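You operate a simulated robot arm through the tools that you are given. There is no shell and no other tool. Be economical: measure what you need, move in short steps, check, and stop when the job is done.

You run a simulated robot arm. Do the job below in one go: nothing can be reset, and whatever is moved stays where it is left.

## Task
Put the tin marked paste on the ribbed tray of the dip tank. Then take the white tub with yellow lid and put it on top of the yellow box marked leads. Then fetch the basket with purple handle and set it on the blue shelf below final work. Then open the lid of the parts washer. Keep to this order. Set down upright: tin marked paste, white tub with yellow lid.

It is judged by the outcome, as a careful person would: the job done as asked, and still so three seconds after it is handed in. It fails if anything else is knocked over, pushed out of place, dropped, spilled or broken. Lids that push on must go on centred and level and be pressed home; caps that screw on are set level and turned clockwise until they are tight.

## Robot
A 6-joint arm with a fingered hand on a trunk, on a base that drives. Base frame: it is fixed to the floor where the robot stands at the start and does not move with it; the origin is under the middle of the robot, x ahead of it, y to its left, z up. Lengths are in m, angles in rad, forces in N, time in s.
With the tool pointing down near the work surface it reaches from about 0.1 to 0.48 m from the robot's upright axis, wherever it stands. Its first joint turns from -2.007 to 2.007 rad. Places, roughly: basket with purple handle (16x11x9 cm) [0.3, 2.4, 0.3]; blue shelf below final work [-2.4, 0.4, 0.3]; lid of the parts washer [-4.4, -1.8, 1]; ribbed tray of the dip tank [-1, 0, 0.9]; white tub with yellow lid (8x8x9 cm) [0.5, 0, 1.7]; yellow box marked leads [-2.5, 0.5, 1]. Payload 4 kg.
The TCP is the grasp point between the finger pads, 0.026 m short of the fingertips. In the tool frame z runs along the fingers and y along their closing line. Largest opening 0.164 m; the body of the gripper starts 0.073 m behind the TCP. The gripper is a hand of 5 fingers: y runs from the thumb to the fingers, the wrist lies at [0, 0, -0.239] in the tool frame.
Orientation is told as [roll, pitch, yaw] about the base's x, y, z axes, in that order, counted from this pose: with the fingers straight down and closing along the base's y, the tool's x points along the base's -x, its y along +y and its z along -z.

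## Interface
- The arm moves only by the tool servo_tool. Its argument "plan" is a list of rows, each a list of 6 numbers: the shift along the base's x, y, z in m, then the turn, a rotation vector about the base's x, y, z in rad. In form: [[x, y, z, wx, wy, wz], ...]. A call has 1 to 10 rows; each row is the pose to reach, as a shift and turn from the pose commanded when the call began. Rows are played at 5 a second. More than 0.05 m and 0.15 rad between two rows, and nothing of the call is played. Where a pose cannot be reached the arm comes as near as it can. A force on the tool above 40 N (or 10 N above the force at the start of the call, whichever is more), or a blocked arm, ends the call early, and 0.2 s more pass. In this call time passes only in rows, and 0.2 s behind the last. It gives the time, the measured TCP pose, the force on the tool (base axes), the opening and the grip force at its end, in the units of the frame above (readings bear some noise), with the torque about the TCP (base axes, N m) and any sound that the robot's microphone picked up.
- Cameras (640 x 400 px; columns grow to the right, rows downward): "scene" is now at [-0.0315, 0.1166, 1.6935]; the picture's right is [-0.93, -0.37, 0.00], its down [-0.30, 0.74, -0.60] and it looks along [0.23, -0.56, -0.80] (base axes); focal length 214 px, centre (320, 200). "wrist" rides on the gripper at [0.051, -0.07, -0.093] in the tool frame; the picture's right is [0.81, 0.59, 0.00], its down [-0.43, 0.60, -0.68] and it looks along [-0.40, 0.55, 0.74] (tool axes); focal length 270 px, centre (320, 200). There is no depth. A picture from a camera that has moved, and an enlarged one, comes with that camera's place and axes in the base frame and with its lens.
- get_image(camera): a new picture of that camera. No time passes.
- slide_trunk(by): slides the trunk up (or, below 0, down) by that many m; the arm and the scene camera ride with it, the base frame stays. It gives what a move gives, with no picture.
- drive_base(legs): drives the robot by 1 to 6 legs, each [ahead, left, turn to the left] in m, m and rad, along the robot's own axes; the way and the turn of a leg run together, so that a leg with both is an arc; at most 1.5 m and 3.142 rad a leg. The arm and the cameras ride along, it lands a little off, and it stops where it bumps. It gives what a move gives.
- move_fingers(finger1, finger2, finger3, finger4, thumb_bend): sets how far each is bent, from 0 (flat) to 100 (curled in); at 30 the hand is open as for a grip, at 70 the pads meet at the TCP. One left out holds its place. A second passes; each finger stops where it meets its share of the squeeze, and holds until it gets a number again. It is the only way to open and close the hand. It gives what a move gives, with no picture; readings hold the bend of each and the force on the fingers (four entries, about 0 where the hand has none), thumb and palm.
- turn_head(pan, tilt): turns the head with the scene camera to pan (to the left, within 2.705 rad either way) and tilt (down, from -0.506 to 1.204), counted from straight ahead of the robot. It gives what a move gives.
- enlarge(camera, box): a new picture of the part [left, top, right, bottom] of that camera's present view, enlarged. No time passes.
- finish_job(): hands the job in; it is judged then, once.

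Go step by step. Nothing tells you exact positions but the pictures and the camera data: compare them with the known pose of the tool, close in by small moves and look again before you grip or let go. The budget is 165 turns and 128 pictures, counting those below and the enlarged ones. Unless the task says otherwise, let go and move clear before handing in, and close with one line.

The tools are called after "Request:" by a JSON object that holds its "method" and its "body". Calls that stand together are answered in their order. servo_tool: Moves the arm, as the interface text tells. Its arguments: {"type":"object","properties":{"plan":{"type":"array"}},"required":["plan"]} The other tools are called the same way: slide_trunk (by) slides the trunk up or down; move_fingers (finger1, finger2, finger3, finger4, thumb_bend) moves the fingers one by one; drive_base (legs) drives the base; turn_head (pan, tilt) turns the head that bears the scene camera; get_image (camera) takes a picture; enlarge (camera, box) takes an enlarged picture of a part of a camera's view; finish_job () hands the job in.

At the start:

```text
t: 0.0
tool_pos: [0.3351, 0.1277, 1.0001]
tcp_rot: [0.0, 0.0, 0.0]
ft_force: [-0.5, -0.4, -0.2]
torque: [-0.02, 0.03, 0.04]
gripper_width: 0.1642
grip_force: 0.0
shape: jaw
bend: [30.0, 30.0, 30.0, 30.0, 30.0]
finger forces: [0.1, 0.0, 0.1, 0.1, 0.0, 0.1]
trunk travel left (down, up): [-0.75, 0.24]
robot x, y, heading: [0.0026, 0.0014, -0.003]
head pan, tilt: [-1.187, 0.923]
```

scene: 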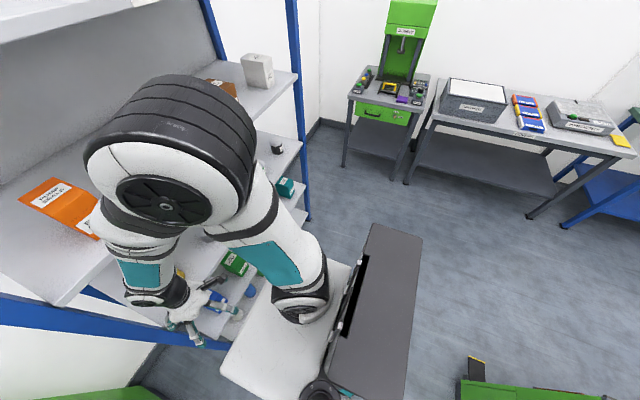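
wrist: 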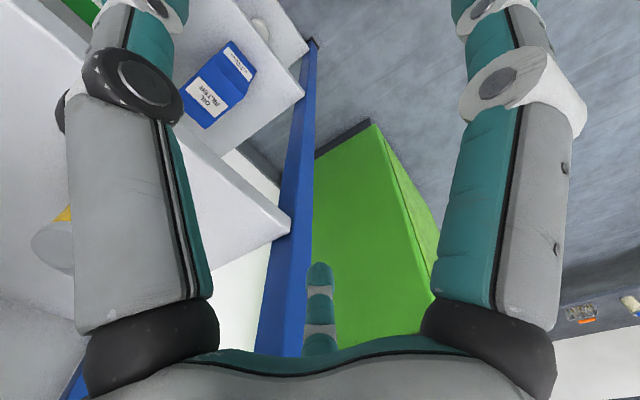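

I see shelves ahead of the robot and workbenches to its right, but not yet the tin marked paste. I'll look around with the head.

Request:
{"method": "turn_head", "body": {"pan": 0, "tilt": 0.5}}

Request:
{"method": "get_image", "body": {"camera": "scene"}}

Request:
{"method": "turn_head", "body": {"pan": 1.5, "tilt": 0.5}}

Request:
{"method": "get_image", "body": {"camera": "scene"}}

Request:
{"method": "turn_head", "body": {"pan": 2.7, "tilt": 0.5}}

Request:
{"method": "get_image", "body": {"camera": "scene"}}

Request:
{"method": "turn_head", "body": {"pan": -2.4, "tilt": 0.5}}

Request:
{"method": "get_image", "body": {"camera": "scene"}}

```text
t: 1.4
tool_pos: [0.3349, 0.127, 0.9988]
tcp_rot: [0.001, 0.001, 0.001]
ft_force: [0.2, 0.1, 0.0]
torque: [0.01, 0.02, 0.0]
gripper_width: 0.1638
grip_force: 0.0
shape: jaw
bend: [30.0, 30.0, 30.0, 30.0, 30.0]
finger forces: [0.0, 0.0, 0.1, 0.0, 0.1, 0.1]
trunk travel left (down, up): [-0.75, 0.24]
robot x, y, heading: [-0.0001, -0.0014, -0.0]
head pan, tilt: [0.0, 0.499]
```

```text
125 pictures are left
camera scene: at [0.0316, 0.1853, 1.7291], right [0.0, -1.0, 0.0], down [-0.48, 0.0, -0.88], along [0.88, 0.0, -0.48], focal length 214 px, centre (320, 200)
```

scene: 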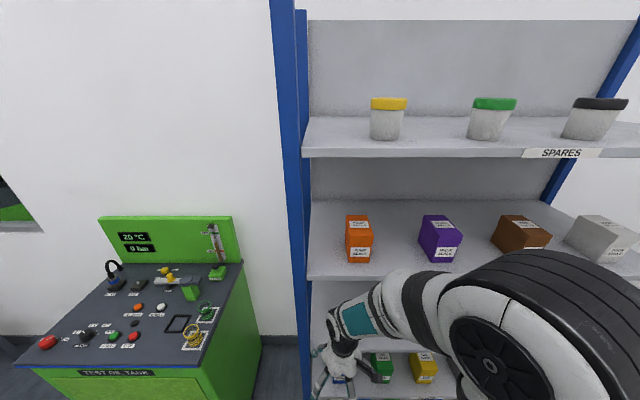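

```text
t: 3.0
tool_pos: [0.3357, 0.1268, 0.9986]
tcp_rot: [-0.001, 0.0, 0.001]
ft_force: [-0.6, -0.1, -0.9]
torque: [0.05, -0.02, 0.02]
gripper_width: 0.1641
grip_force: 0.1
shape: jaw
bend: [30.0, 30.0, 30.0, 30.0, 30.0]
finger forces: [0.0, 0.1, 0.1, 0.0, 0.1, 0.0]
trunk travel left (down, up): [-0.75, 0.24]
robot x, y, heading: [0.0013, 0.0009, 0.006]
head pan, tilt: [1.499, 0.499]
```

```text
124 pictures are left
camera scene: at [-0.0528, 0.2762, 1.7291], right [1.0, -0.07, 0.0], down [-0.03, -0.48, -0.88], along [0.06, 0.88, -0.48], focal length 214 px, centre (320, 200)
```

scene: 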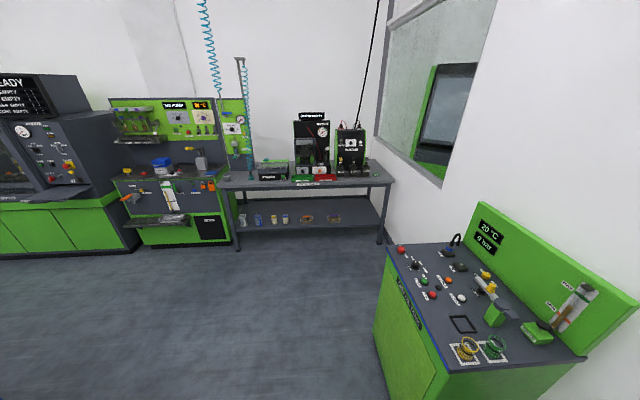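

```text
t: 4.4
tool_pos: [0.3351, 0.1269, 0.9987]
tcp_rot: [0.001, -0.001, 0.0]
ft_force: [0.2, 0.3, -0.3]
torque: [0.01, -0.05, -0.01]
gripper_width: 0.1641
grip_force: 0.2
shape: jaw
bend: [30.0, 30.0, 30.0, 30.0, 30.0]
finger forces: [0.1, 0.0, 0.0, 0.0, 0.0, 0.1]
trunk travel left (down, up): [-0.75, 0.24]
robot x, y, heading: [-0.0008, 0.0023, -0.002]
head pan, tilt: [2.7, 0.499]
```

```text
123 pictures are left
camera scene: at [-0.1416, 0.2244, 1.7291], right [0.43, 0.9, 0.0], down [0.43, -0.2, -0.88], along [-0.79, 0.38, -0.48], focal length 214 px, centre (320, 200)
```

scene: 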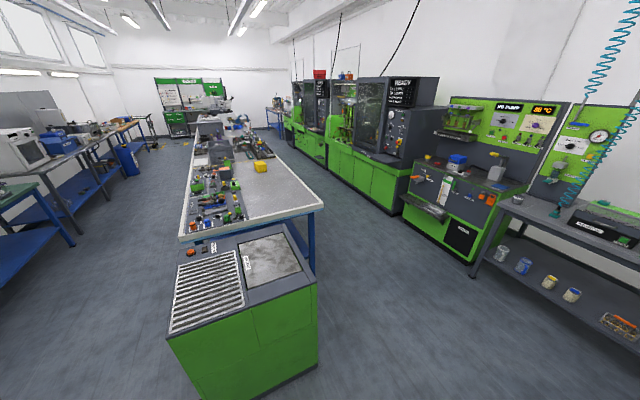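

```text
t: 8.4
tool_pos: [0.3359, 0.1275, 0.9987]
tcp_rot: [-0.002, 0.001, -0.001]
ft_force: [0.3, 0.9, 0.6]
torque: [-0.05, 0.03, -0.01]
gripper_width: 0.1639
grip_force: 0.1
shape: jaw
bend: [30.0, 30.0, 30.0, 30.0, 30.0]
finger forces: [0.1, 0.0, 0.0, 0.1, 0.0, 0.0]
trunk travel left (down, up): [-0.75, 0.24]
robot x, y, heading: [-0.0009, -0.0001, -0.001]
head pan, tilt: [-2.4, 0.499]
```

```text
122 pictures are left
camera scene: at [-0.1264, 0.1239, 1.7291], right [-0.68, 0.74, 0.0], down [0.35, 0.32, -0.88], along [-0.65, -0.59, -0.48], focal length 214 px, centre (320, 200)
```

scene: 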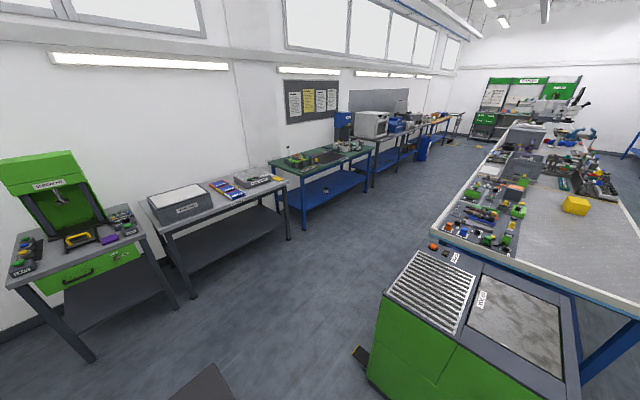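

The ribbed tray is behind the robot, and several tins stand on the low shelf to the left near the basket. I'll zoom in to find the paste tin.

Request:
{"method": "turn_head", "body": {"pan": 1.5, "tilt": 0.5}}

Request:
{"method": "enlarge", "body": {"camera": "scene", "box": [225, 150, 395, 256]}}

Request:
{"method": "turn_head", "body": {"pan": -0.35, "tilt": 0.85}}

Request:
{"method": "get_image", "body": {"camera": "scene"}}

```text
t: 11.6
tool_pos: [0.3351, 0.1265, 0.999]
tcp_rot: [0.0, 0.0, 0.001]
ft_force: [-0.3, 0.0, -0.4]
torque: [0.0, -0.01, -0.01]
gripper_width: 0.1639
grip_force: 0.0
shape: jaw
bend: [30.0, 30.0, 30.0, 30.0, 30.0]
finger forces: [0.1, 0.0, 0.0, 0.1, 0.1, 0.1]
trunk travel left (down, up): [-0.75, 0.24]
robot x, y, heading: [-0.0007, -0.0026, -0.001]
head pan, tilt: [1.499, 0.499]
```

```text
3.76 times, centred on (310, 203) of scene
camera zoom: at [-0.0528, 0.2762, 1.7291], right [1.0, -0.07, 0.0], down [-0.03, -0.48, -0.88], along [0.06, 0.88, -0.48], focal length 807 px, centre (358, 189)
```

zoom: 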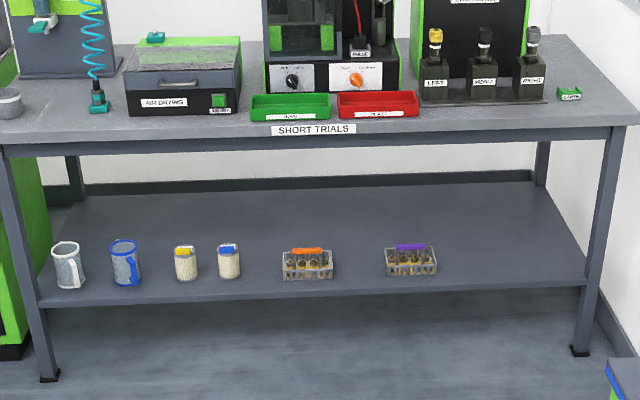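

```text
t: 13.4
tool_pos: [0.3356, 0.1265, 1.0002]
tcp_rot: [-0.001, 0.001, 0.002]
ft_force: [0.3, -1.1, 0.1]
torque: [-0.03, 0.02, 0.0]
gripper_width: 0.1638
grip_force: 0.1
shape: jaw
bend: [30.0, 30.0, 30.0, 30.0, 30.0]
finger forces: [0.1, 0.0, 0.0, 0.1, 0.0, 0.1]
trunk travel left (down, up): [-0.75, 0.24]
robot x, y, heading: [0.0034, -0.0015, -0.001]
head pan, tilt: [-0.351, 0.85]
```

```text
120 pictures are left
camera scene: at [0.0141, 0.1586, 1.6992], right [-0.34, -0.94, 0.0], down [-0.71, 0.26, -0.66], along [0.62, -0.23, -0.75], focal length 214 px, centre (320, 200)
```

scene: 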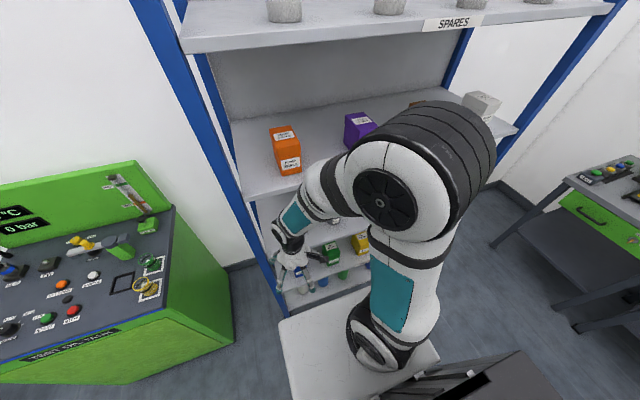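

The basket with the purple handle is on the lower shelf under "short trials". I haven't found the paste tin, so I'll back off a little from the shelf rack and look at its lower levels.

Request:
{"method": "drive_base", "body": {"legs": [[-0.12, 0, 0], [0, -0.3, 0]]}}

Request:
{"method": "turn_head", "body": {"pan": 0.25, "tilt": 0.9}}

Request:
{"method": "get_image", "body": {"camera": "scene"}}

Request:
{"method": "get_image", "body": {"camera": "wrist"}}

```text
t: 16.3
tool_pos: [0.2181, -0.1736, 0.9994]
tcp_rot: [0.0, -0.001, 0.0]
ft_force: [0.3, -0.2, -0.5]
torque: [0.01, 0.01, 0.01]
gripper_width: 0.164
grip_force: 0.1
shape: jaw
bend: [30.0, 30.0, 30.0, 30.0, 30.0]
finger forces: [0.0, 0.0, 0.1, 0.0, 0.0, 0.0]
trunk travel left (down, up): [-0.75, 0.24]
robot x, y, heading: [-0.115, -0.2995, 0.007]
head pan, tilt: [-0.351, 0.85]
```

```text
t: 17.3
tool_pos: [0.2177, -0.1741, 0.999]
tcp_rot: [0.0, 0.0, 0.001]
ft_force: [0.4, 0.9, 0.0]
torque: [0.02, 0.02, 0.02]
gripper_width: 0.1639
grip_force: 0.1
shape: jaw
bend: [30.0, 30.0, 30.0, 30.0, 30.0]
finger forces: [0.0, 0.0, 0.0, 0.1, 0.1, 0.0]
trunk travel left (down, up): [-0.75, 0.24]
robot x, y, heading: [-0.1161, -0.2983, -0.003]
head pan, tilt: [0.25, 0.901]
```

```text
119 pictures are left
camera scene: at [-0.1042, -0.0967, 1.6952], right [0.25, -0.97, 0.0], down [-0.76, -0.19, -0.62], along [0.6, 0.15, -0.78], focal length 214 px, centre (320, 200)
```

scene: 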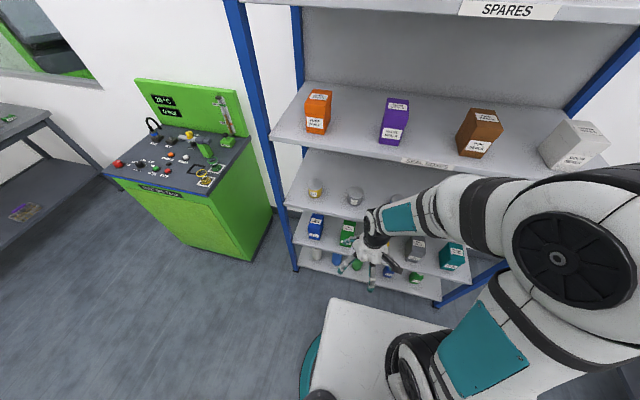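

```text
118 pictures are left
camera wrist: at [0.1667, -0.2444, 1.0926], right [-0.81, 0.59, 0.0], down [0.43, 0.6, 0.68], along [0.4, 0.55, -0.74], focal length 270 px, centre (320, 200)
```

wrist: 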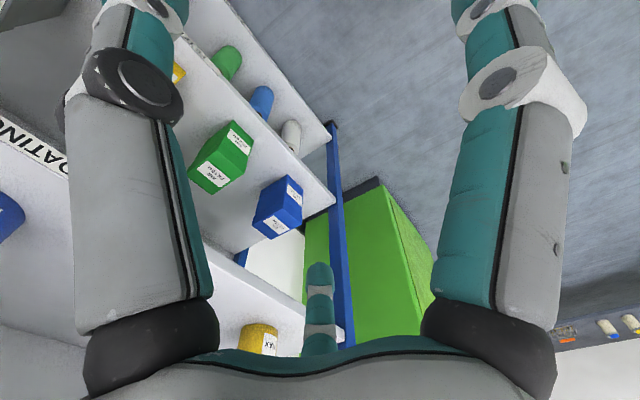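

The third shelf holds small tins (one reads "wax"). I'll zoom in on it.

Request:
{"method": "enlarge", "body": {"camera": "scene", "box": [280, 140, 520, 290]}}

Request:
{"method": "enlarge", "body": {"camera": "scene", "box": [300, 170, 420, 220]}}

```text
2.67 times, centred on (400, 215) of scene
camera zoom: at [-0.1042, -0.0967, 1.6952], right [0.25, -0.97, 0.0], down [-0.76, -0.19, -0.62], along [0.6, 0.15, -0.78], focal length 572 px, centre (107, 160)
```

zoom: 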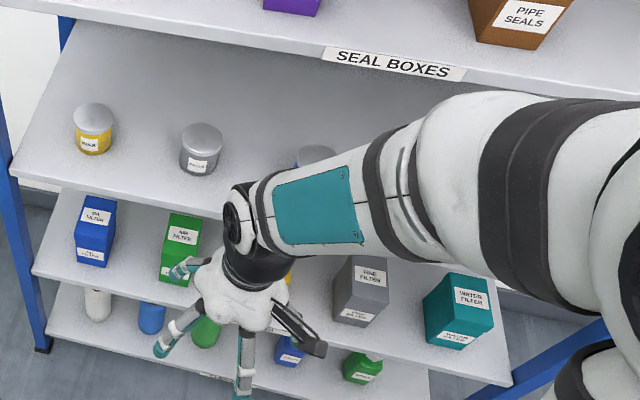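

```text
5.33 times, centred on (360, 195) of scene
camera zoom: at [-0.1042, -0.0967, 1.6952], right [0.25, -0.97, 0.0], down [-0.76, -0.19, -0.62], along [0.6, 0.15, -0.78], focal length 1144 px, centre (107, 227)
```

zoom: 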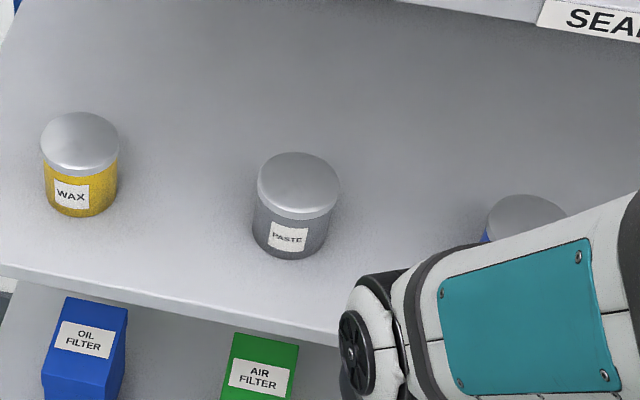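

The grey PASTE tin stands on the "coating" shelf, at about [0.55, -0.10] with the shelf at z≈0.91. I'll pitch the hand 45° forward outside the shelf so it can reach in between the levels.

Request:
{"method": "servo_tool", "body": {"plan": [[0.015, 0.015, 0.005, 0, -0.13, 0], [0.03, 0.03, 0.01, 0, -0.26, 0], [0.045, 0.045, 0.015, 0, -0.39, 0], [0.06, 0.06, 0.02, 0, -0.52, 0], [0.075, 0.07, 0.03, 0, -0.65, 0], [0.09, 0.07, 0.04, 0, -0.785, 0]]}}

Request:
{"method": "get_image", "body": {"camera": "scene"}}

Request:
{"method": "get_image", "body": {"camera": "wrist"}}

```text
t: 18.7
tool_pos: [0.3187, -0.0903, 1.0393]
tcp_rot: [-0.004, -0.783, 0.002]
ft_force: [0.0, 0.5, -0.3]
torque: [0.01, 0.03, -0.01]
gripper_width: 0.164
grip_force: 0.0
shape: jaw
bend: [30.0, 30.0, 30.0, 30.0, 30.0]
finger forces: [0.0, 0.0, 0.0, 0.0, 0.0, 0.0]
out of reach, approached as far as the arm can: row 2, 3, 4, 5, 6
trunk travel left (down, up): [-0.75, 0.24]
robot x, y, heading: [-0.1194, -0.2991, -0.001]
head pan, tilt: [0.25, 0.901]
```

```text
115 pictures are left
camera scene: at [-0.1038, -0.0961, 1.6952], right [0.25, -0.97, 0.0], down [-0.76, -0.2, -0.62], along [0.6, 0.15, -0.78], focal length 214 px, centre (320, 200)
```

scene: 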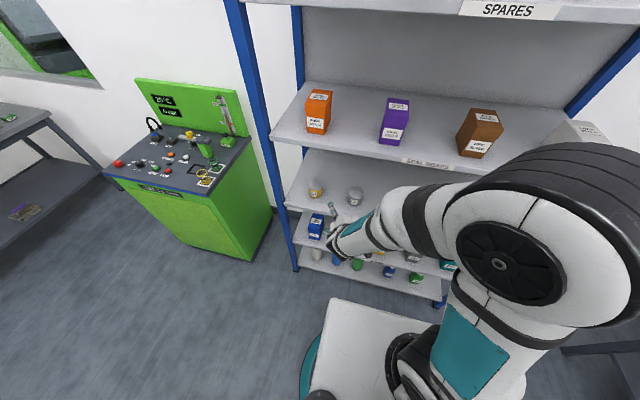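

```text
114 pictures are left
camera wrist: at [0.2168, -0.1617, 1.0685], right [-0.57, 0.59, -0.57], down [-0.17, 0.6, 0.78], along [0.8, 0.55, -0.24], focal length 270 px, centre (320, 200)
```

wrist: 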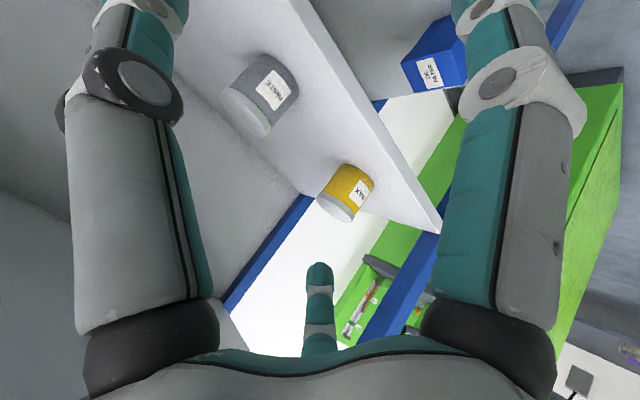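

The wrist and scene views agree: the tin's centre is about [0.545, -0.10, 0.935]. I'll drive closer, partly close the fingers, line up in y, then look.

Request:
{"method": "drive_base", "body": {"legs": [[0, 0.1, 0], [0.09, 0, 0]]}}

Request:
{"method": "move_fingers", "body": {"finger1": 40, "finger2": 40, "finger3": 40, "finger4": 40, "thumb_bend": 40}}

Request:
{"method": "servo_tool", "body": {"plan": [[0, -0.04, 0, 0, 0, 0], [0, -0.08, -0.02, 0, 0, 0], [0, -0.11, -0.04, 0, 0, 0]]}}

Request:
{"method": "get_image", "body": {"camera": "wrist"}}

```text
t: 20.6
tool_pos: [0.4078, 0.0106, 1.0378]
tcp_rot: [-0.005, -0.781, 0.006]
ft_force: [0.3, 0.6, 0.5]
torque: [-0.01, 0.03, 0.01]
gripper_width: 0.1641
grip_force: 0.0
shape: jaw
bend: [30.0, 30.0, 30.0, 30.0, 30.0]
finger forces: [0.0, 0.0, 0.0, 0.0, 0.0, 0.1]
trunk travel left (down, up): [-0.75, 0.24]
robot x, y, heading: [-0.0272, -0.2016, 0.004]
head pan, tilt: [0.25, 0.901]
```

```text
t: 21.6
tool_pos: [0.4079, 0.01, 1.0375]
tcp_rot: [-0.004, -0.784, 0.004]
ft_force: [0.7, 0.0, 0.2]
torque: [0.01, -0.02, -0.01]
gripper_width: 0.0675
grip_force: 0.1
shape: fingers
bend: [40.0, 40.0, 40.0, 40.0, 40.0]
finger forces: [0.0, 0.0, 0.0, 0.0, 0.0, 0.1]
trunk travel left (down, up): [-0.75, 0.24]
robot x, y, heading: [-0.0274, -0.1992, 0.006]
head pan, tilt: [0.25, 0.901]
```

```text
t: 22.4
tool_pos: [0.4612, -0.0791, 0.9858]
tcp_rot: [-0.005, -0.782, 0.002]
ft_force: [1.0, 0.7, -0.8]
torque: [0.02, 0.01, 0.0]
gripper_width: 0.0673
grip_force: 0.0
shape: fingers
bend: [40.0, 40.0, 40.0, 40.0, 40.0]
finger forces: [0.0, 0.1, 0.1, 0.0, 0.1, 0.1]
out of reach, approached as far as the arm can: row 1, 2, 3
trunk travel left (down, up): [-0.75, 0.24]
robot x, y, heading: [-0.0264, -0.1982, 0.013]
head pan, tilt: [0.25, 0.901]
```

```text
113 pictures are left
camera wrist: at [0.3595, -0.1498, 1.0166], right [-0.57, 0.59, -0.57], down [-0.17, 0.6, 0.78], along [0.8, 0.55, -0.24], focal length 270 px, centre (320, 200)
```

wrist: 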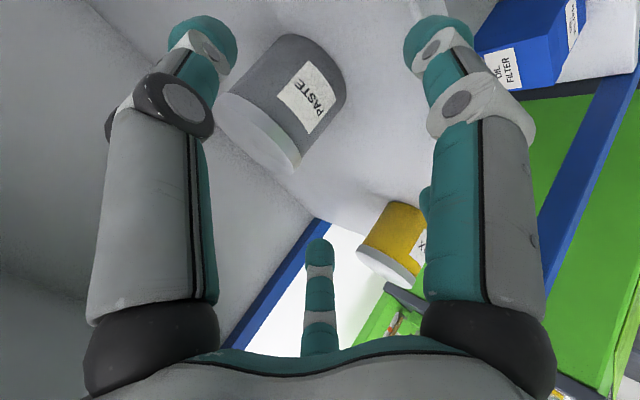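

The lid centre is at about [0.535, -0.10, 0.963], and the shelf is at about 0.89. I'll open the fingers and make a small probing move to check how commands map near the reach limit.

Request:
{"method": "move_fingers", "body": {"finger1": 30, "finger2": 30, "finger3": 30, "finger4": 30, "thumb_bend": 30}}

Request:
{"method": "servo_tool", "body": {"plan": [[0.02, -0.02, -0.02, 0, 0, 0]]}}

```text
t: 23.4
tool_pos: [0.4603, -0.0786, 0.9868]
tcp_rot: [-0.005, -0.784, 0.006]
ft_force: [-0.1, 0.2, 0.3]
torque: [-0.03, 0.0, 0.0]
gripper_width: 0.0905
grip_force: 0.0
shape: fingers
bend: [30.0, 30.0, 30.0, 30.0, 30.0]
finger forces: [0.1, 0.0, 0.0, 0.0, 0.0, 0.0]
trunk travel left (down, up): [-0.75, 0.24]
robot x, y, heading: [-0.029, -0.2007, 0.004]
head pan, tilt: [0.25, 0.901]
```

```text
t: 23.8
tool_pos: [0.4815, -0.0972, 0.9657]
tcp_rot: [-0.004, -0.783, 0.004]
ft_force: [1.4, 0.2, 1.2]
torque: [0.0, 0.0, -0.01]
gripper_width: 0.0904
grip_force: 0.0
shape: fingers
bend: [30.0, 30.0, 30.0, 30.0, 30.0]
finger forces: [0.1, 0.0, 0.0, 0.0, 0.0, 0.0]
trunk travel left (down, up): [-0.75, 0.24]
robot x, y, heading: [-0.0292, -0.1989, 0.003]
head pan, tilt: [0.25, 0.901]
```

The command baseline is the actual pose, which is what I need. The opening now reads 0.09, so I'll widen it before going around the tin.

Request:
{"method": "move_fingers", "body": {"finger1": 18, "finger2": 18, "finger3": 18, "finger4": 18, "thumb_bend": 18}}

Request:
{"method": "get_image", "body": {"camera": "wrist"}}

```text
t: 24.8
tool_pos: [0.4796, -0.0967, 0.9672]
tcp_rot: [-0.002, -0.782, 0.006]
ft_force: [0.4, 0.1, 0.1]
torque: [-0.02, 0.03, -0.02]
gripper_width: 0.1081
grip_force: 0.2
shape: fingers
bend: [18.0, 18.0, 18.0, 18.0, 18.0]
finger forces: [0.0, 0.1, 0.0, 0.0, 0.0, 0.0]
trunk travel left (down, up): [-0.75, 0.24]
robot x, y, heading: [-0.0292, -0.1985, 0.003]
head pan, tilt: [0.25, 0.901]
```

```text
112 pictures are left
camera wrist: at [0.3775, -0.1685, 0.9971], right [-0.57, 0.59, -0.57], down [-0.17, 0.6, 0.78], along [0.8, 0.55, -0.24], focal length 270 px, centre (320, 200)
```

wrist: 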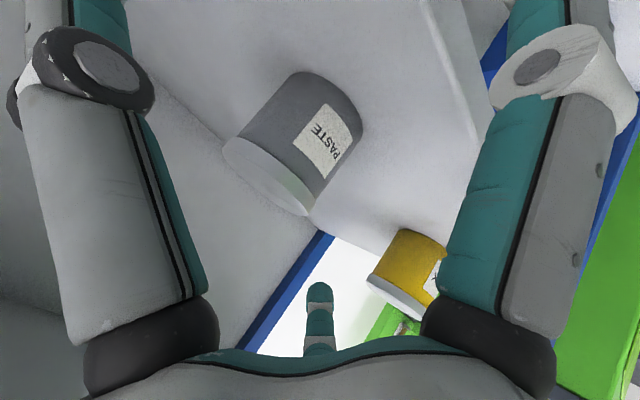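

The tin sits right between thumb and fingers. I'll tighten the opening slightly to keep clear of the wax tin and advance along the tool.

Request:
{"method": "move_fingers", "body": {"finger1": 23, "finger2": 23, "finger3": 23, "finger4": 23, "thumb_bend": 23}}

Request:
{"method": "servo_tool", "body": {"plan": [[0.015, -0.005, -0.01, 0, 0, 0], [0.03, -0.007, -0.02, 0, 0, 0], [0.042, -0.007, -0.028, 0, 0, 0], [0.054, -0.007, -0.035, 0, 0, 0]]}}

Request:
{"method": "get_image", "body": {"camera": "wrist"}}

Request:
{"method": "enlarge", "body": {"camera": "scene", "box": [280, 150, 440, 250]}}

```text
t: 25.8
tool_pos: [0.4805, -0.0966, 0.968]
tcp_rot: [-0.004, -0.783, 0.005]
ft_force: [-0.1, 0.7, -0.4]
torque: [0.03, -0.01, 0.0]
gripper_width: 0.1015
grip_force: 0.1
shape: fingers
bend: [23.0, 23.0, 23.0, 23.0, 23.0]
finger forces: [0.0, 0.1, 0.1, 0.0, 0.0, 0.0]
trunk travel left (down, up): [-0.75, 0.24]
robot x, y, heading: [-0.026, -0.2003, 0.004]
head pan, tilt: [0.25, 0.901]
```

```text
t: 26.5
tool_pos: [0.5147, -0.1023, 0.9444]
tcp_rot: [0.002, -0.792, -0.006]
ft_force: [-15.1, -1.7, 26.7]
torque: [2.35, 1.75, 0.34]
gripper_width: 0.1115
grip_force: 16.1
shape: fingers
bend: [12.0, 17.0, 23.0, 23.0, 23.0]
finger forces: [8.1, 24.2, 0.1, 0.0, 0.0, 0.0]
trunk travel left (down, up): [-0.75, 0.24]
robot x, y, heading: [-0.0288, -0.2001, -0.0]
head pan, tilt: [0.25, 0.901]
stopped in row 3: the force on the tool passed its limit at 53 N (the readings are from after the stop); the commanded pose is now the measured one
```

```text
111 pictures are left
camera wrist: at [0.4129, -0.1737, 0.975], right [-0.57, 0.59, -0.57], down [-0.18, 0.59, 0.79], along [0.8, 0.55, -0.23], focal length 270 px, centre (320, 200)
```

wrist: 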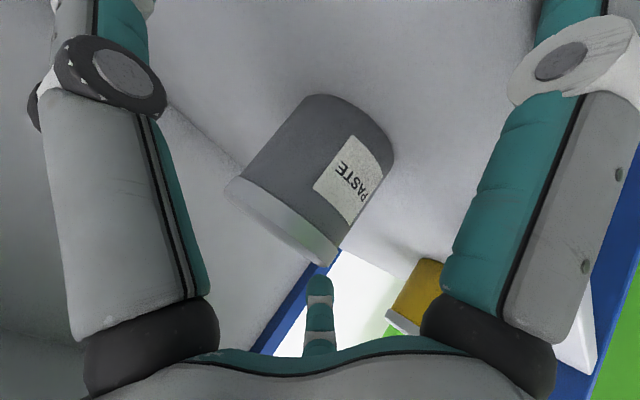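

```text
4.00 times, centred on (360, 200) of scene
camera zoom: at [-0.0207, 0.0026, 1.6956], right [0.25, -0.97, 0.0], down [-0.76, -0.2, -0.62], along [0.6, 0.16, -0.78], focal length 858 px, centre (160, 200)
```

zoom: 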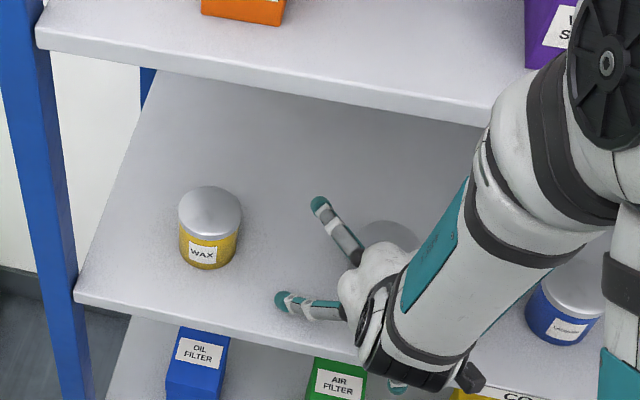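

Fingers 1 and 2 met the shelf, so the hand needs more clearance below the TCP. I'll back straight out and look at the hand's layout.

Request:
{"method": "servo_tool", "body": {"plan": [[-0.012, 0, 0.015, 0, 0, 0], [-0.04, 0, 0.04, 0, 0, 0], [-0.08, 0, 0.08, 0, 0, 0]]}}

Request:
{"method": "enlarge", "body": {"camera": "scene", "box": [280, 150, 440, 250]}}

Request:
{"method": "get_image", "body": {"camera": "wrist"}}

```text
refused: row 3 steps farther than a row can; nothing moved
```

```text
4.00 times, centred on (360, 200) of scene
camera zoom: at [-0.0207, 0.0026, 1.6956], right [0.25, -0.97, 0.0], down [-0.76, -0.2, -0.62], along [0.6, 0.16, -0.78], focal length 858 px, centre (160, 200)
```

zoom: 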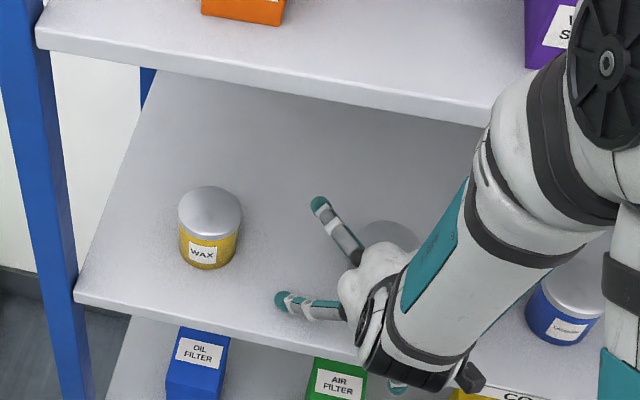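

```text
108 pictures are left
camera wrist: at [0.4129, -0.1737, 0.975], right [-0.57, 0.59, -0.57], down [-0.18, 0.59, 0.79], along [0.8, 0.55, -0.23], focal length 270 px, centre (320, 200)
```

wrist: 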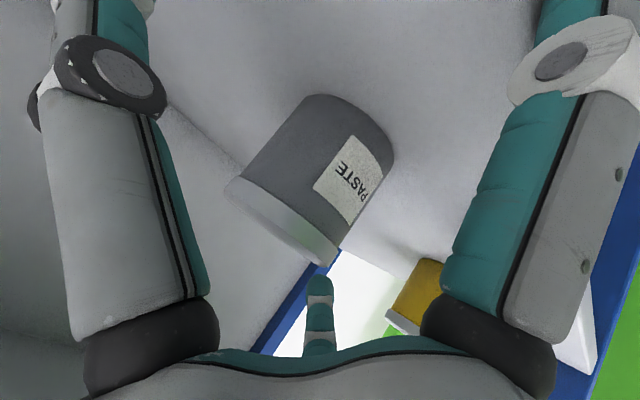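

The row step was too big; I'll retreat in smaller rows.

Request:
{"method": "servo_tool", "body": {"plan": [[-0.01, 0, 0.015, 0, 0, 0], [-0.035, 0, 0.04, 0, 0, 0], [-0.06, 0, 0.06, 0, 0, 0], [-0.085, 0, 0.08, 0, 0, 0]]}}

Request:
{"method": "turn_head", "body": {"pan": 0.0, "tilt": 1.1}}

Request:
{"method": "enlarge", "body": {"camera": "scene", "box": [200, 50, 440, 200]}}

```text
t: 27.5
tool_pos: [0.4691, -0.0868, 1.0199]
tcp_rot: [0.0, -0.788, -0.002]
ft_force: [-0.3, -0.4, 0.4]
torque: [0.01, -0.01, 0.0]
gripper_width: 0.1018
grip_force: 0.1
shape: fingers
bend: [23.0, 23.0, 23.0, 23.0, 23.0]
finger forces: [0.1, 0.0, 0.0, 0.1, 0.0, 0.0]
out of reach, approached as far as the arm can: row 3, 4
trunk travel left (down, up): [-0.75, 0.24]
robot x, y, heading: [-0.0332, -0.2002, 0.002]
head pan, tilt: [0.25, 0.901]
```

```text
t: 28.3
tool_pos: [0.4702, -0.0861, 1.0184]
tcp_rot: [0.0, -0.789, -0.002]
ft_force: [-0.1, -0.4, 0.4]
torque: [0.03, -0.02, 0.05]
gripper_width: 0.1015
grip_force: 0.1
shape: fingers
bend: [23.0, 23.0, 23.0, 23.0, 23.0]
finger forces: [0.0, 0.0, 0.0, 0.0, 0.1, 0.0]
trunk travel left (down, up): [-0.75, 0.24]
robot x, y, heading: [-0.0321, -0.1968, 0.002]
head pan, tilt: [0.0, 1.1]
```

```text
2.67 times, centred on (320, 125) of scene
camera zoom: at [-0.0259, -0.015, 1.6814], right [0.0, -1.0, 0.0], down [-0.89, 0.0, -0.45], along [0.45, 0.0, -0.89], focal length 572 px, centre (320, 400)
```

zoom: 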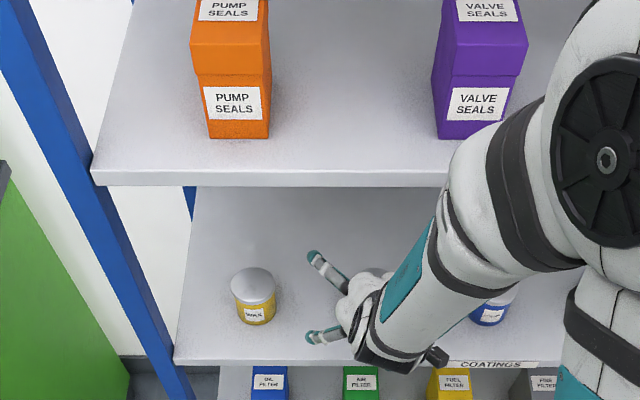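

The arm hides the hand here. I'll back off and point the hand down in plain view to understand the finger layout.

Request:
{"method": "drive_base", "body": {"legs": [[-0.2, 0, 0]]}}

Request:
{"method": "servo_tool", "body": {"plan": [[-0.01, 0, 0, 0, 0.13, 0], [-0.02, 0, 0, 0, 0.26, 0], [-0.03, 0, 0, 0, 0.39, 0], [-0.04, 0, 0, 0, 0.52, 0], [-0.05, 0, 0, 0, 0.65, 0], [-0.06, 0, 0, 0, 0.785, 0]]}}

Request:
{"method": "turn_head", "body": {"pan": 0.25, "tilt": 1.1}}

Request:
{"method": "get_image", "body": {"camera": "scene"}}

```text
t: 29.9
tool_pos: [0.2679, -0.0879, 1.018]
tcp_rot: [0.001, -0.787, -0.004]
ft_force: [-0.5, 0.5, 0.2]
torque: [-0.01, -0.02, -0.02]
gripper_width: 0.1015
grip_force: 0.0
shape: fingers
bend: [23.0, 23.0, 23.0, 23.0, 23.0]
finger forces: [0.1, 0.0, 0.0, 0.1, 0.0, 0.0]
trunk travel left (down, up): [-0.75, 0.24]
robot x, y, heading: [-0.2309, -0.1967, 0.002]
head pan, tilt: [0.0, 1.1]
```

```text
t: 31.3
tool_pos: [0.2088, -0.0857, 1.019]
tcp_rot: [-0.004, 0.0, 0.004]
ft_force: [-0.8, 1.0, -0.2]
torque: [-0.01, 0.0, -0.01]
gripper_width: 0.1014
grip_force: 0.1
shape: fingers
bend: [23.0, 23.0, 23.0, 23.0, 23.0]
finger forces: [0.1, 0.0, 0.0, 0.0, 0.1, 0.1]
out of reach, approached as far as the arm can: row 3
trunk travel left (down, up): [-0.75, 0.24]
robot x, y, heading: [-0.2289, -0.2008, -0.0]
head pan, tilt: [0.0, 1.1]
```

```text
t: 32.1
tool_pos: [0.2088, -0.0863, 1.0193]
tcp_rot: [-0.005, -0.004, 0.001]
ft_force: [-0.5, 0.5, 0.1]
torque: [-0.01, -0.01, -0.02]
gripper_width: 0.1017
grip_force: 0.1
shape: fingers
bend: [23.0, 23.0, 23.0, 23.0, 23.0]
finger forces: [0.0, 0.0, 0.1, 0.0, 0.1, 0.1]
trunk travel left (down, up): [-0.75, 0.24]
robot x, y, heading: [-0.2299, -0.2018, 0.001]
head pan, tilt: [0.25, 1.1]
```

```text
106 pictures are left
camera scene: at [-0.2294, 0.0001, 1.6814], right [0.25, -0.97, 0.0], down [-0.86, -0.22, -0.45], along [0.44, 0.11, -0.89], focal length 214 px, centre (320, 200)
```

scene: 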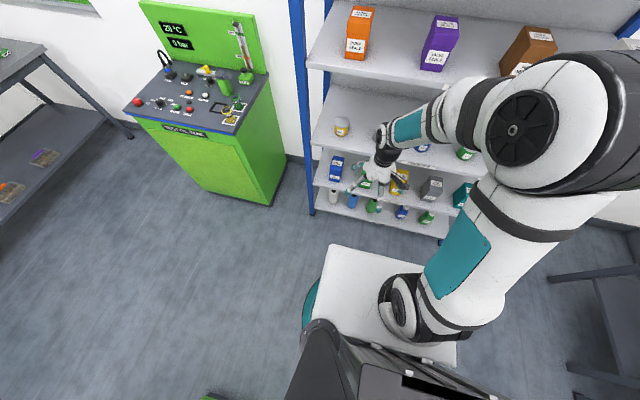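

Zooming in on the hand.

Request:
{"method": "enlarge", "body": {"camera": "scene", "box": [340, 110, 436, 220]}}

Request:
{"method": "move_fingers", "body": {"finger1": 70, "finger2": 23, "finger3": 23, "finger4": 23, "thumb_bend": 70}}

Request:
{"method": "enlarge", "body": {"camera": "scene", "box": [340, 110, 436, 220]}}

Request:
{"method": "get_image", "body": {"camera": "wrist"}}

```text
3.64 times, centred on (388, 165) of scene
camera zoom: at [-0.2294, 0.0001, 1.6814], right [0.25, -0.97, 0.0], down [-0.86, -0.22, -0.45], along [0.44, 0.11, -0.89], focal length 780 px, centre (73, 327)
```

zoom: 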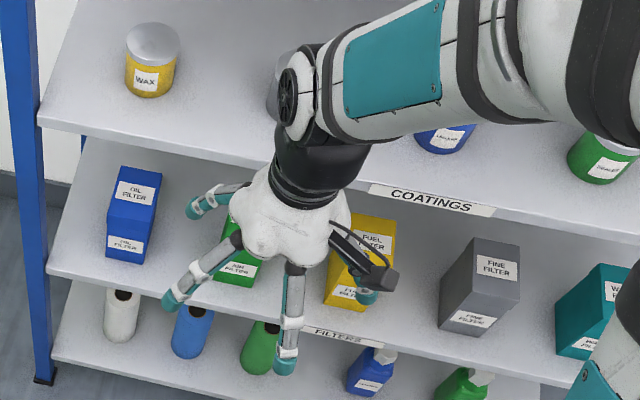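

```text
t: 33.1
tool_pos: [0.2082, -0.0864, 1.0184]
tcp_rot: [-0.002, -0.002, -0.003]
ft_force: [0.6, 0.5, 0.4]
torque: [-0.04, -0.03, 0.0]
gripper_width: 0.0002
grip_force: 0.2
shape: fingers
bend: [69.0, 23.0, 23.0, 23.0, 69.0]
finger forces: [0.0, 0.1, 0.0, 0.1, 0.0, 0.0]
trunk travel left (down, up): [-0.75, 0.24]
robot x, y, heading: [-0.2311, -0.1994, -0.001]
head pan, tilt: [0.25, 1.1]
```

```text
3.64 times, centred on (388, 165) of scene
camera zoom: at [-0.2295, 0.0001, 1.6814], right [0.25, -0.97, 0.0], down [-0.86, -0.22, -0.45], along [0.44, 0.11, -0.89], focal length 780 px, centre (73, 327)
```

zoom: 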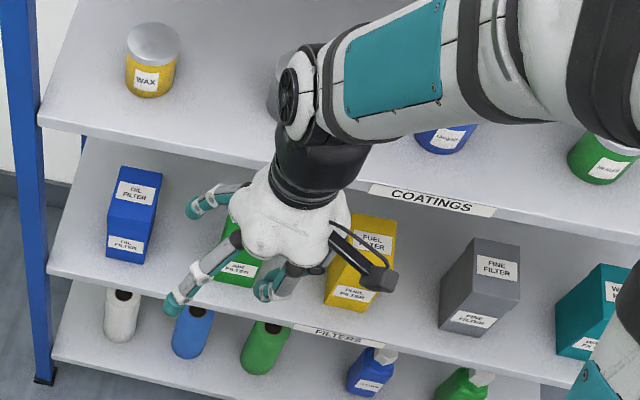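

```text
103 pictures are left
camera wrist: at [0.1572, -0.1569, 1.1119], right [-0.81, 0.59, 0.0], down [0.43, 0.6, 0.68], along [0.4, 0.55, -0.74], focal length 270 px, centre (320, 200)
```

wrist: 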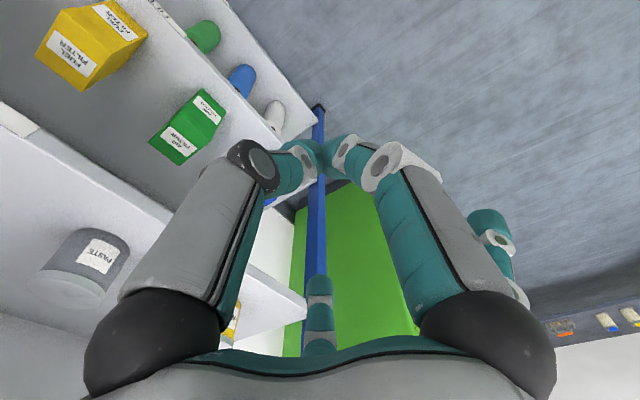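

The hand is radial: thumb at −y and four fingers at 72° steps. For the tin I'll pitch about 35°, splay finger 1 flat out of the way, and grip with the thumb against fingers 2 and 3.

Request:
{"method": "move_fingers", "body": {"finger1": 0, "finger2": 20, "finger3": 20, "finger4": 10, "thumb_bend": 20}}

Request:
{"method": "servo_tool", "body": {"plan": [[0.01, 0, 0.005, 0, -0.13, 0], [0.02, 0, 0.01, 0, -0.26, 0], [0.03, 0, 0.02, 0, -0.39, 0], [0.04, 0, 0.03, 0, -0.52, 0], [0.05, -0.01, 0.04, 0, -0.61, 0]]}}

Request:
{"method": "drive_base", "body": {"legs": [[0.18, 0, 0]]}}

Request:
{"method": "get_image", "body": {"camera": "wrist"}}

Request:
{"method": "get_image", "body": {"camera": "scene"}}

```text
t: 34.1
tool_pos: [0.208, -0.0856, 1.0195]
tcp_rot: [-0.002, -0.002, -0.002]
ft_force: [-0.5, 1.3, 1.1]
torque: [-0.05, 0.02, -0.01]
gripper_width: 0.1151
grip_force: 0.0
shape: fingers
bend: [1.0, 20.0, 20.0, 10.0, 20.0]
finger forces: [0.0, 0.0, 0.0, 0.1, 0.1, 0.0]
trunk travel left (down, up): [-0.75, 0.24]
robot x, y, heading: [-0.2294, -0.2004, -0.001]
head pan, tilt: [0.25, 1.1]
```

```text
t: 35.3
tool_pos: [0.2573, -0.0995, 1.0578]
tcp_rot: [0.006, -0.608, -0.017]
ft_force: [-0.6, 0.7, 0.6]
torque: [-0.02, 0.02, 0.03]
gripper_width: 0.1152
grip_force: 0.1
shape: fingers
bend: [1.0, 20.0, 20.0, 10.0, 20.0]
finger forces: [0.0, 0.1, 0.0, 0.1, 0.1, 0.0]
trunk travel left (down, up): [-0.75, 0.24]
robot x, y, heading: [-0.2301, -0.2058, -0.002]
head pan, tilt: [0.25, 1.1]
```

```text
t: 36.8
tool_pos: [0.4367, -0.0993, 1.0582]
tcp_rot: [0.0, -0.611, -0.008]
ft_force: [0.3, -0.6, -0.3]
torque: [-0.03, 0.01, 0.04]
gripper_width: 0.1151
grip_force: 0.1
shape: fingers
bend: [1.0, 20.0, 20.0, 10.0, 20.0]
finger forces: [0.0, 0.0, 0.0, 0.0, 0.0, 0.0]
trunk travel left (down, up): [-0.75, 0.24]
robot x, y, heading: [-0.0531, -0.2004, -0.002]
head pan, tilt: [0.25, 1.1]
```

```text
102 pictures are left
camera wrist: at [0.3418, -0.1703, 1.1052], right [-0.66, 0.59, -0.46], down [-0.03, 0.6, 0.8], along [0.75, 0.54, -0.38], focal length 270 px, centre (320, 200)
```

wrist: 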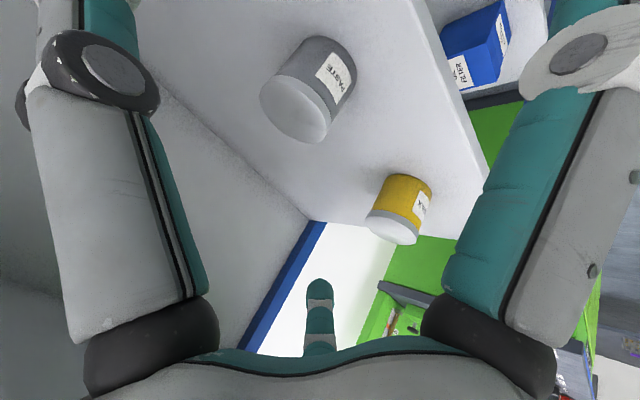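

```text
101 pictures are left
camera scene: at [-0.0496, 0.0001, 1.6814], right [0.25, -0.97, 0.0], down [-0.86, -0.22, -0.45], along [0.44, 0.11, -0.89], focal length 214 px, centre (320, 200)
```

scene: 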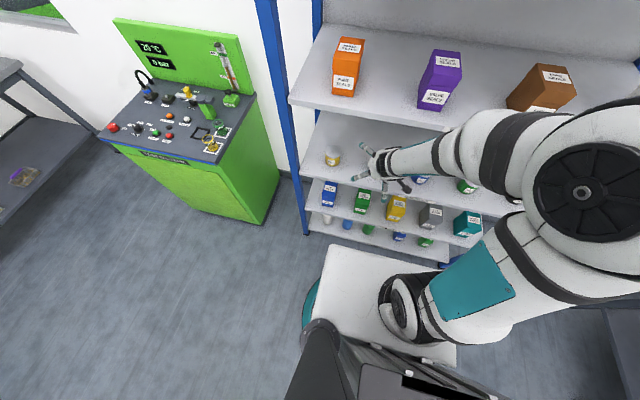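

The estimate holds. I'll advance along the tool axis most of the way, then check.

Request:
{"method": "servo_tool", "body": {"plan": [[0.03, 0, -0.03, 0, 0, 0], [0.055, -0.002, -0.06, 0, 0, 0], [0.075, -0.003, -0.088, 0, 0, 0]]}}

Request:
{"method": "get_image", "body": {"camera": "wrist"}}

Request:
{"method": "enlarge", "body": {"camera": "scene", "box": [290, 110, 450, 210]}}

```text
t: 37.6
tool_pos: [0.5128, -0.1031, 0.9718]
tcp_rot: [-0.001, -0.612, -0.006]
ft_force: [0.7, 0.1, -0.3]
torque: [0.02, 0.04, 0.02]
gripper_width: 0.1153
grip_force: 0.0
shape: fingers
bend: [1.0, 20.0, 20.0, 10.0, 20.0]
finger forces: [0.0, 0.0, 0.1, 0.1, 0.0, 0.1]
trunk travel left (down, up): [-0.75, 0.24]
robot x, y, heading: [-0.0536, -0.2023, 0.0]
head pan, tilt: [0.25, 1.1]
```

```text
100 pictures are left
camera wrist: at [0.4164, -0.1736, 1.0194], right [-0.66, 0.59, -0.46], down [-0.03, 0.6, 0.8], along [0.75, 0.54, -0.38], focal length 270 px, centre (320, 200)
```

wrist: 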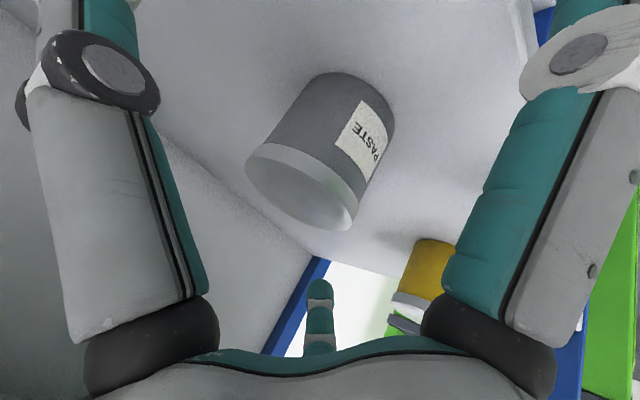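

```text
4.00 times, centred on (370, 160) of scene
camera zoom: at [-0.0495, 0.0004, 1.6814], right [0.25, -0.97, 0.0], down [-0.86, -0.22, -0.45], along [0.44, 0.11, -0.89], focal length 858 px, centre (120, 360)
```

zoom: 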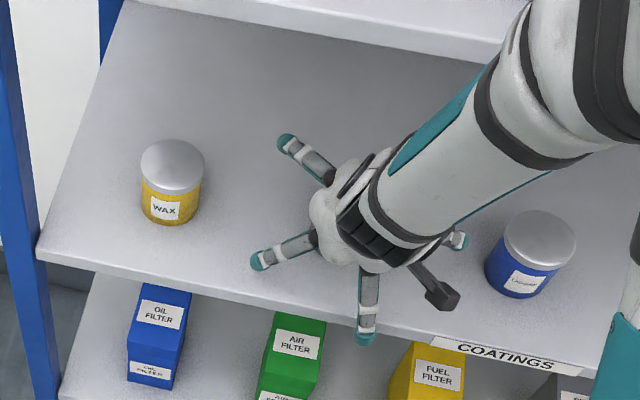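

Still centred. I'll make the last advance and close thumb, finger 2 and finger 3.

Request:
{"method": "servo_tool", "body": {"plan": [[0.01, 0, -0.014, 0, 0, 0], [0.021, 0, -0.028, 0, 0, 0]]}}

Request:
{"method": "get_image", "body": {"camera": "wrist"}}

```text
t: 38.2
tool_pos: [0.5322, -0.1039, 0.9471]
tcp_rot: [0.003, -0.617, -0.01]
ft_force: [-8.1, -5.0, 33.5]
torque: [2.21, 2.25, 0.26]
gripper_width: 0.1176
grip_force: 16.9
shape: fingers
bend: [0.0, 15.0, 20.0, 10.0, 20.0]
finger forces: [6.9, 27.3, 0.0, 0.0, 0.0, 0.1]
trunk travel left (down, up): [-0.75, 0.24]
robot x, y, heading: [-0.0532, -0.2037, -0.001]
head pan, tilt: [0.25, 1.1]
```

```text
98 pictures are left
camera wrist: at [0.4356, -0.1754, 0.9927], right [-0.65, 0.59, -0.47], down [-0.03, 0.59, 0.8], along [0.76, 0.54, -0.37], focal length 270 px, centre (320, 200)
```

wrist: 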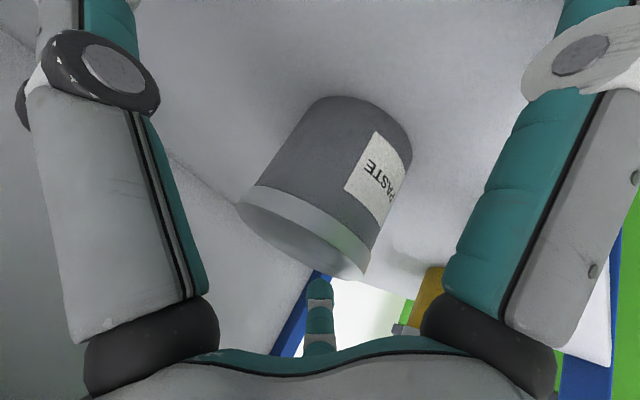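

Fingers 1 and 2 just touch the shelf, so I'll lift about 7 mm and close the thumb and fingers 2 and 3.

Request:
{"method": "servo_tool", "body": {"plan": [[0.003, 0, 0.007, 0, 0, 0]]}}

Request:
{"method": "move_fingers", "body": {"finger2": 42, "finger3": 42, "thumb_bend": 42}}

Request:
{"method": "get_image", "body": {"camera": "wrist"}}

```text
t: 38.6
tool_pos: [0.5338, -0.1032, 0.9484]
tcp_rot: [-0.002, -0.607, -0.006]
ft_force: [-5.4, 1.4, 2.5]
torque: [0.91, 0.29, -0.25]
gripper_width: 0.1182
grip_force: 6.8
shape: fingers
bend: [0.0, 15.0, 20.0, 10.0, 20.0]
finger forces: [6.1, 7.4, 0.0, 0.1, 0.0, 0.0]
trunk travel left (down, up): [-0.75, 0.24]
robot x, y, heading: [-0.0524, -0.2008, -0.003]
head pan, tilt: [0.25, 1.1]
```

```text
t: 39.6
tool_pos: [0.5339, -0.1035, 0.9506]
tcp_rot: [-0.001, -0.613, -0.005]
ft_force: [-11.5, 2.4, 5.9]
torque: [1.28, 0.6, -0.02]
gripper_width: 0.1075
grip_force: 9.8
shape: fingers
bend: [0.0, 21.0, 42.0, 10.0, 42.0]
finger forces: [7.7, 11.6, 0.0, 0.0, 0.1, 0.1]
trunk travel left (down, up): [-0.75, 0.24]
robot x, y, heading: [-0.0544, -0.2009, -0.003]
head pan, tilt: [0.25, 1.1]
```

```text
97 pictures are left
camera wrist: at [0.4382, -0.1743, 0.997], right [-0.66, 0.59, -0.47], down [-0.03, 0.6, 0.8], along [0.75, 0.54, -0.37], focal length 270 px, centre (320, 200)
```

wrist: 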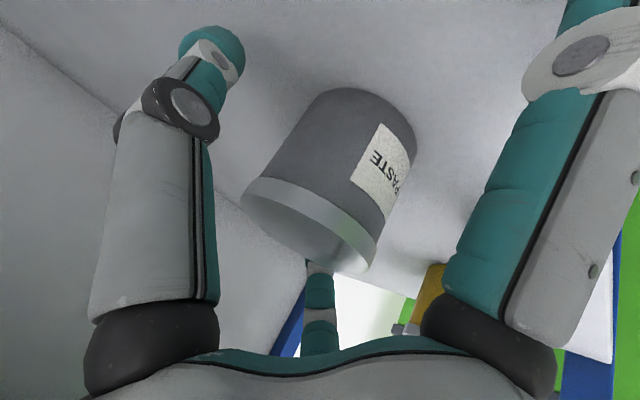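

Finger 1 still rubs the shelf edge. I'll lift, roll the hand 18° so finger 1 points straight at me, and use a four-finger cage grip slightly higher on the tin.

Request:
{"method": "servo_tool", "body": {"plan": [[-0.005, 0, 0.015, 0, 0, 0], [-0.02, 0, 0.035, 0, 0, 0]]}}

Request:
{"method": "move_fingers", "body": {"finger1": 0, "finger2": 22, "finger3": 22, "finger4": 22, "thumb_bend": 22}}

Request:
{"method": "servo_tool", "body": {"plan": [[0, 0, 0, 0.06, 0, -0.086], [0, 0, 0, 0.12, 0, -0.172], [0, 0, 0, 0.18, 0, -0.257]]}}

Request:
{"method": "get_image", "body": {"camera": "wrist"}}

Request:
{"method": "enlarge", "body": {"camera": "scene", "box": [290, 110, 450, 210]}}

```text
t: 40.2
tool_pos: [0.516, -0.1043, 0.9857]
tcp_rot: [-0.002, -0.613, -0.005]
ft_force: [-0.4, 0.2, -0.3]
torque: [0.0, -0.03, -0.01]
gripper_width: 0.1033
grip_force: 0.1
shape: fingers
bend: [0.0, 30.0, 42.0, 10.0, 42.0]
finger forces: [0.0, 0.1, 0.0, 0.1, 0.0, 0.0]
trunk travel left (down, up): [-0.75, 0.24]
robot x, y, heading: [-0.0538, -0.2035, -0.004]
head pan, tilt: [0.25, 1.1]
```

```text
t: 41.2
tool_pos: [0.5167, -0.1032, 0.9841]
tcp_rot: [-0.002, -0.611, -0.005]
ft_force: [0.9, 0.2, 0.2]
torque: [0.02, 0.01, 0.0]
gripper_width: 0.1143
grip_force: 0.0
shape: fingers
bend: [0.0, 22.0, 22.0, 22.0, 22.0]
finger forces: [0.0, 0.0, 0.0, 0.0, 0.0, 0.0]
trunk travel left (down, up): [-0.75, 0.24]
robot x, y, heading: [-0.0526, -0.1979, 0.005]
head pan, tilt: [0.25, 1.1]
```

```text
t: 42.0
tool_pos: [0.5154, -0.1034, 0.9838]
tcp_rot: [0.213, -0.577, -0.383]
ft_force: [0.5, 0.3, -0.3]
torque: [0.0, 0.0, -0.01]
gripper_width: 0.1142
grip_force: 0.1
shape: fingers
bend: [0.0, 22.0, 22.0, 22.0, 22.0]
finger forces: [0.0, 0.0, 0.0, 0.0, 0.0, 0.0]
trunk travel left (down, up): [-0.75, 0.24]
robot x, y, heading: [-0.0563, -0.2015, -0.008]
head pan, tilt: [0.25, 1.1]
```

```text
96 pictures are left
camera wrist: at [0.4047, -0.1546, 1.0206], right [-0.48, 0.81, -0.34], down [0.1, 0.43, 0.9], along [0.87, 0.39, -0.29], focal length 270 px, centre (320, 200)
```

wrist: 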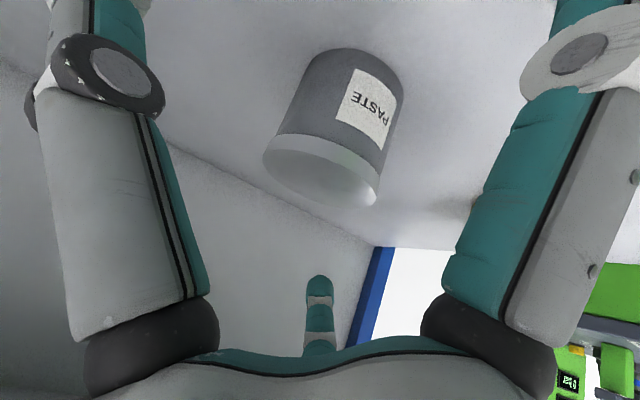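

```text
4.00 times, centred on (370, 160) of scene
camera zoom: at [-0.051, 0.0001, 1.6814], right [0.25, -0.97, 0.0], down [-0.86, -0.22, -0.45], along [0.44, 0.11, -0.89], focal length 858 px, centre (120, 360)
```

zoom: 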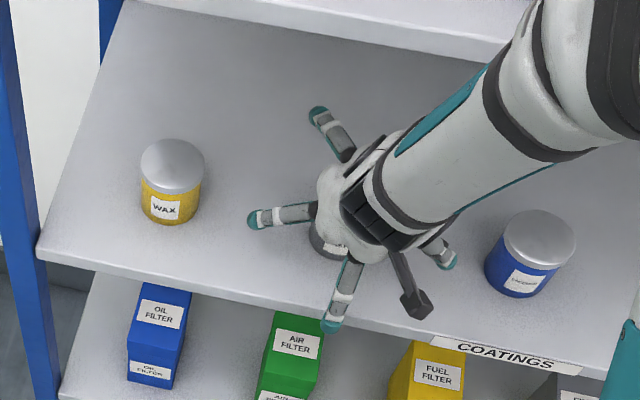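

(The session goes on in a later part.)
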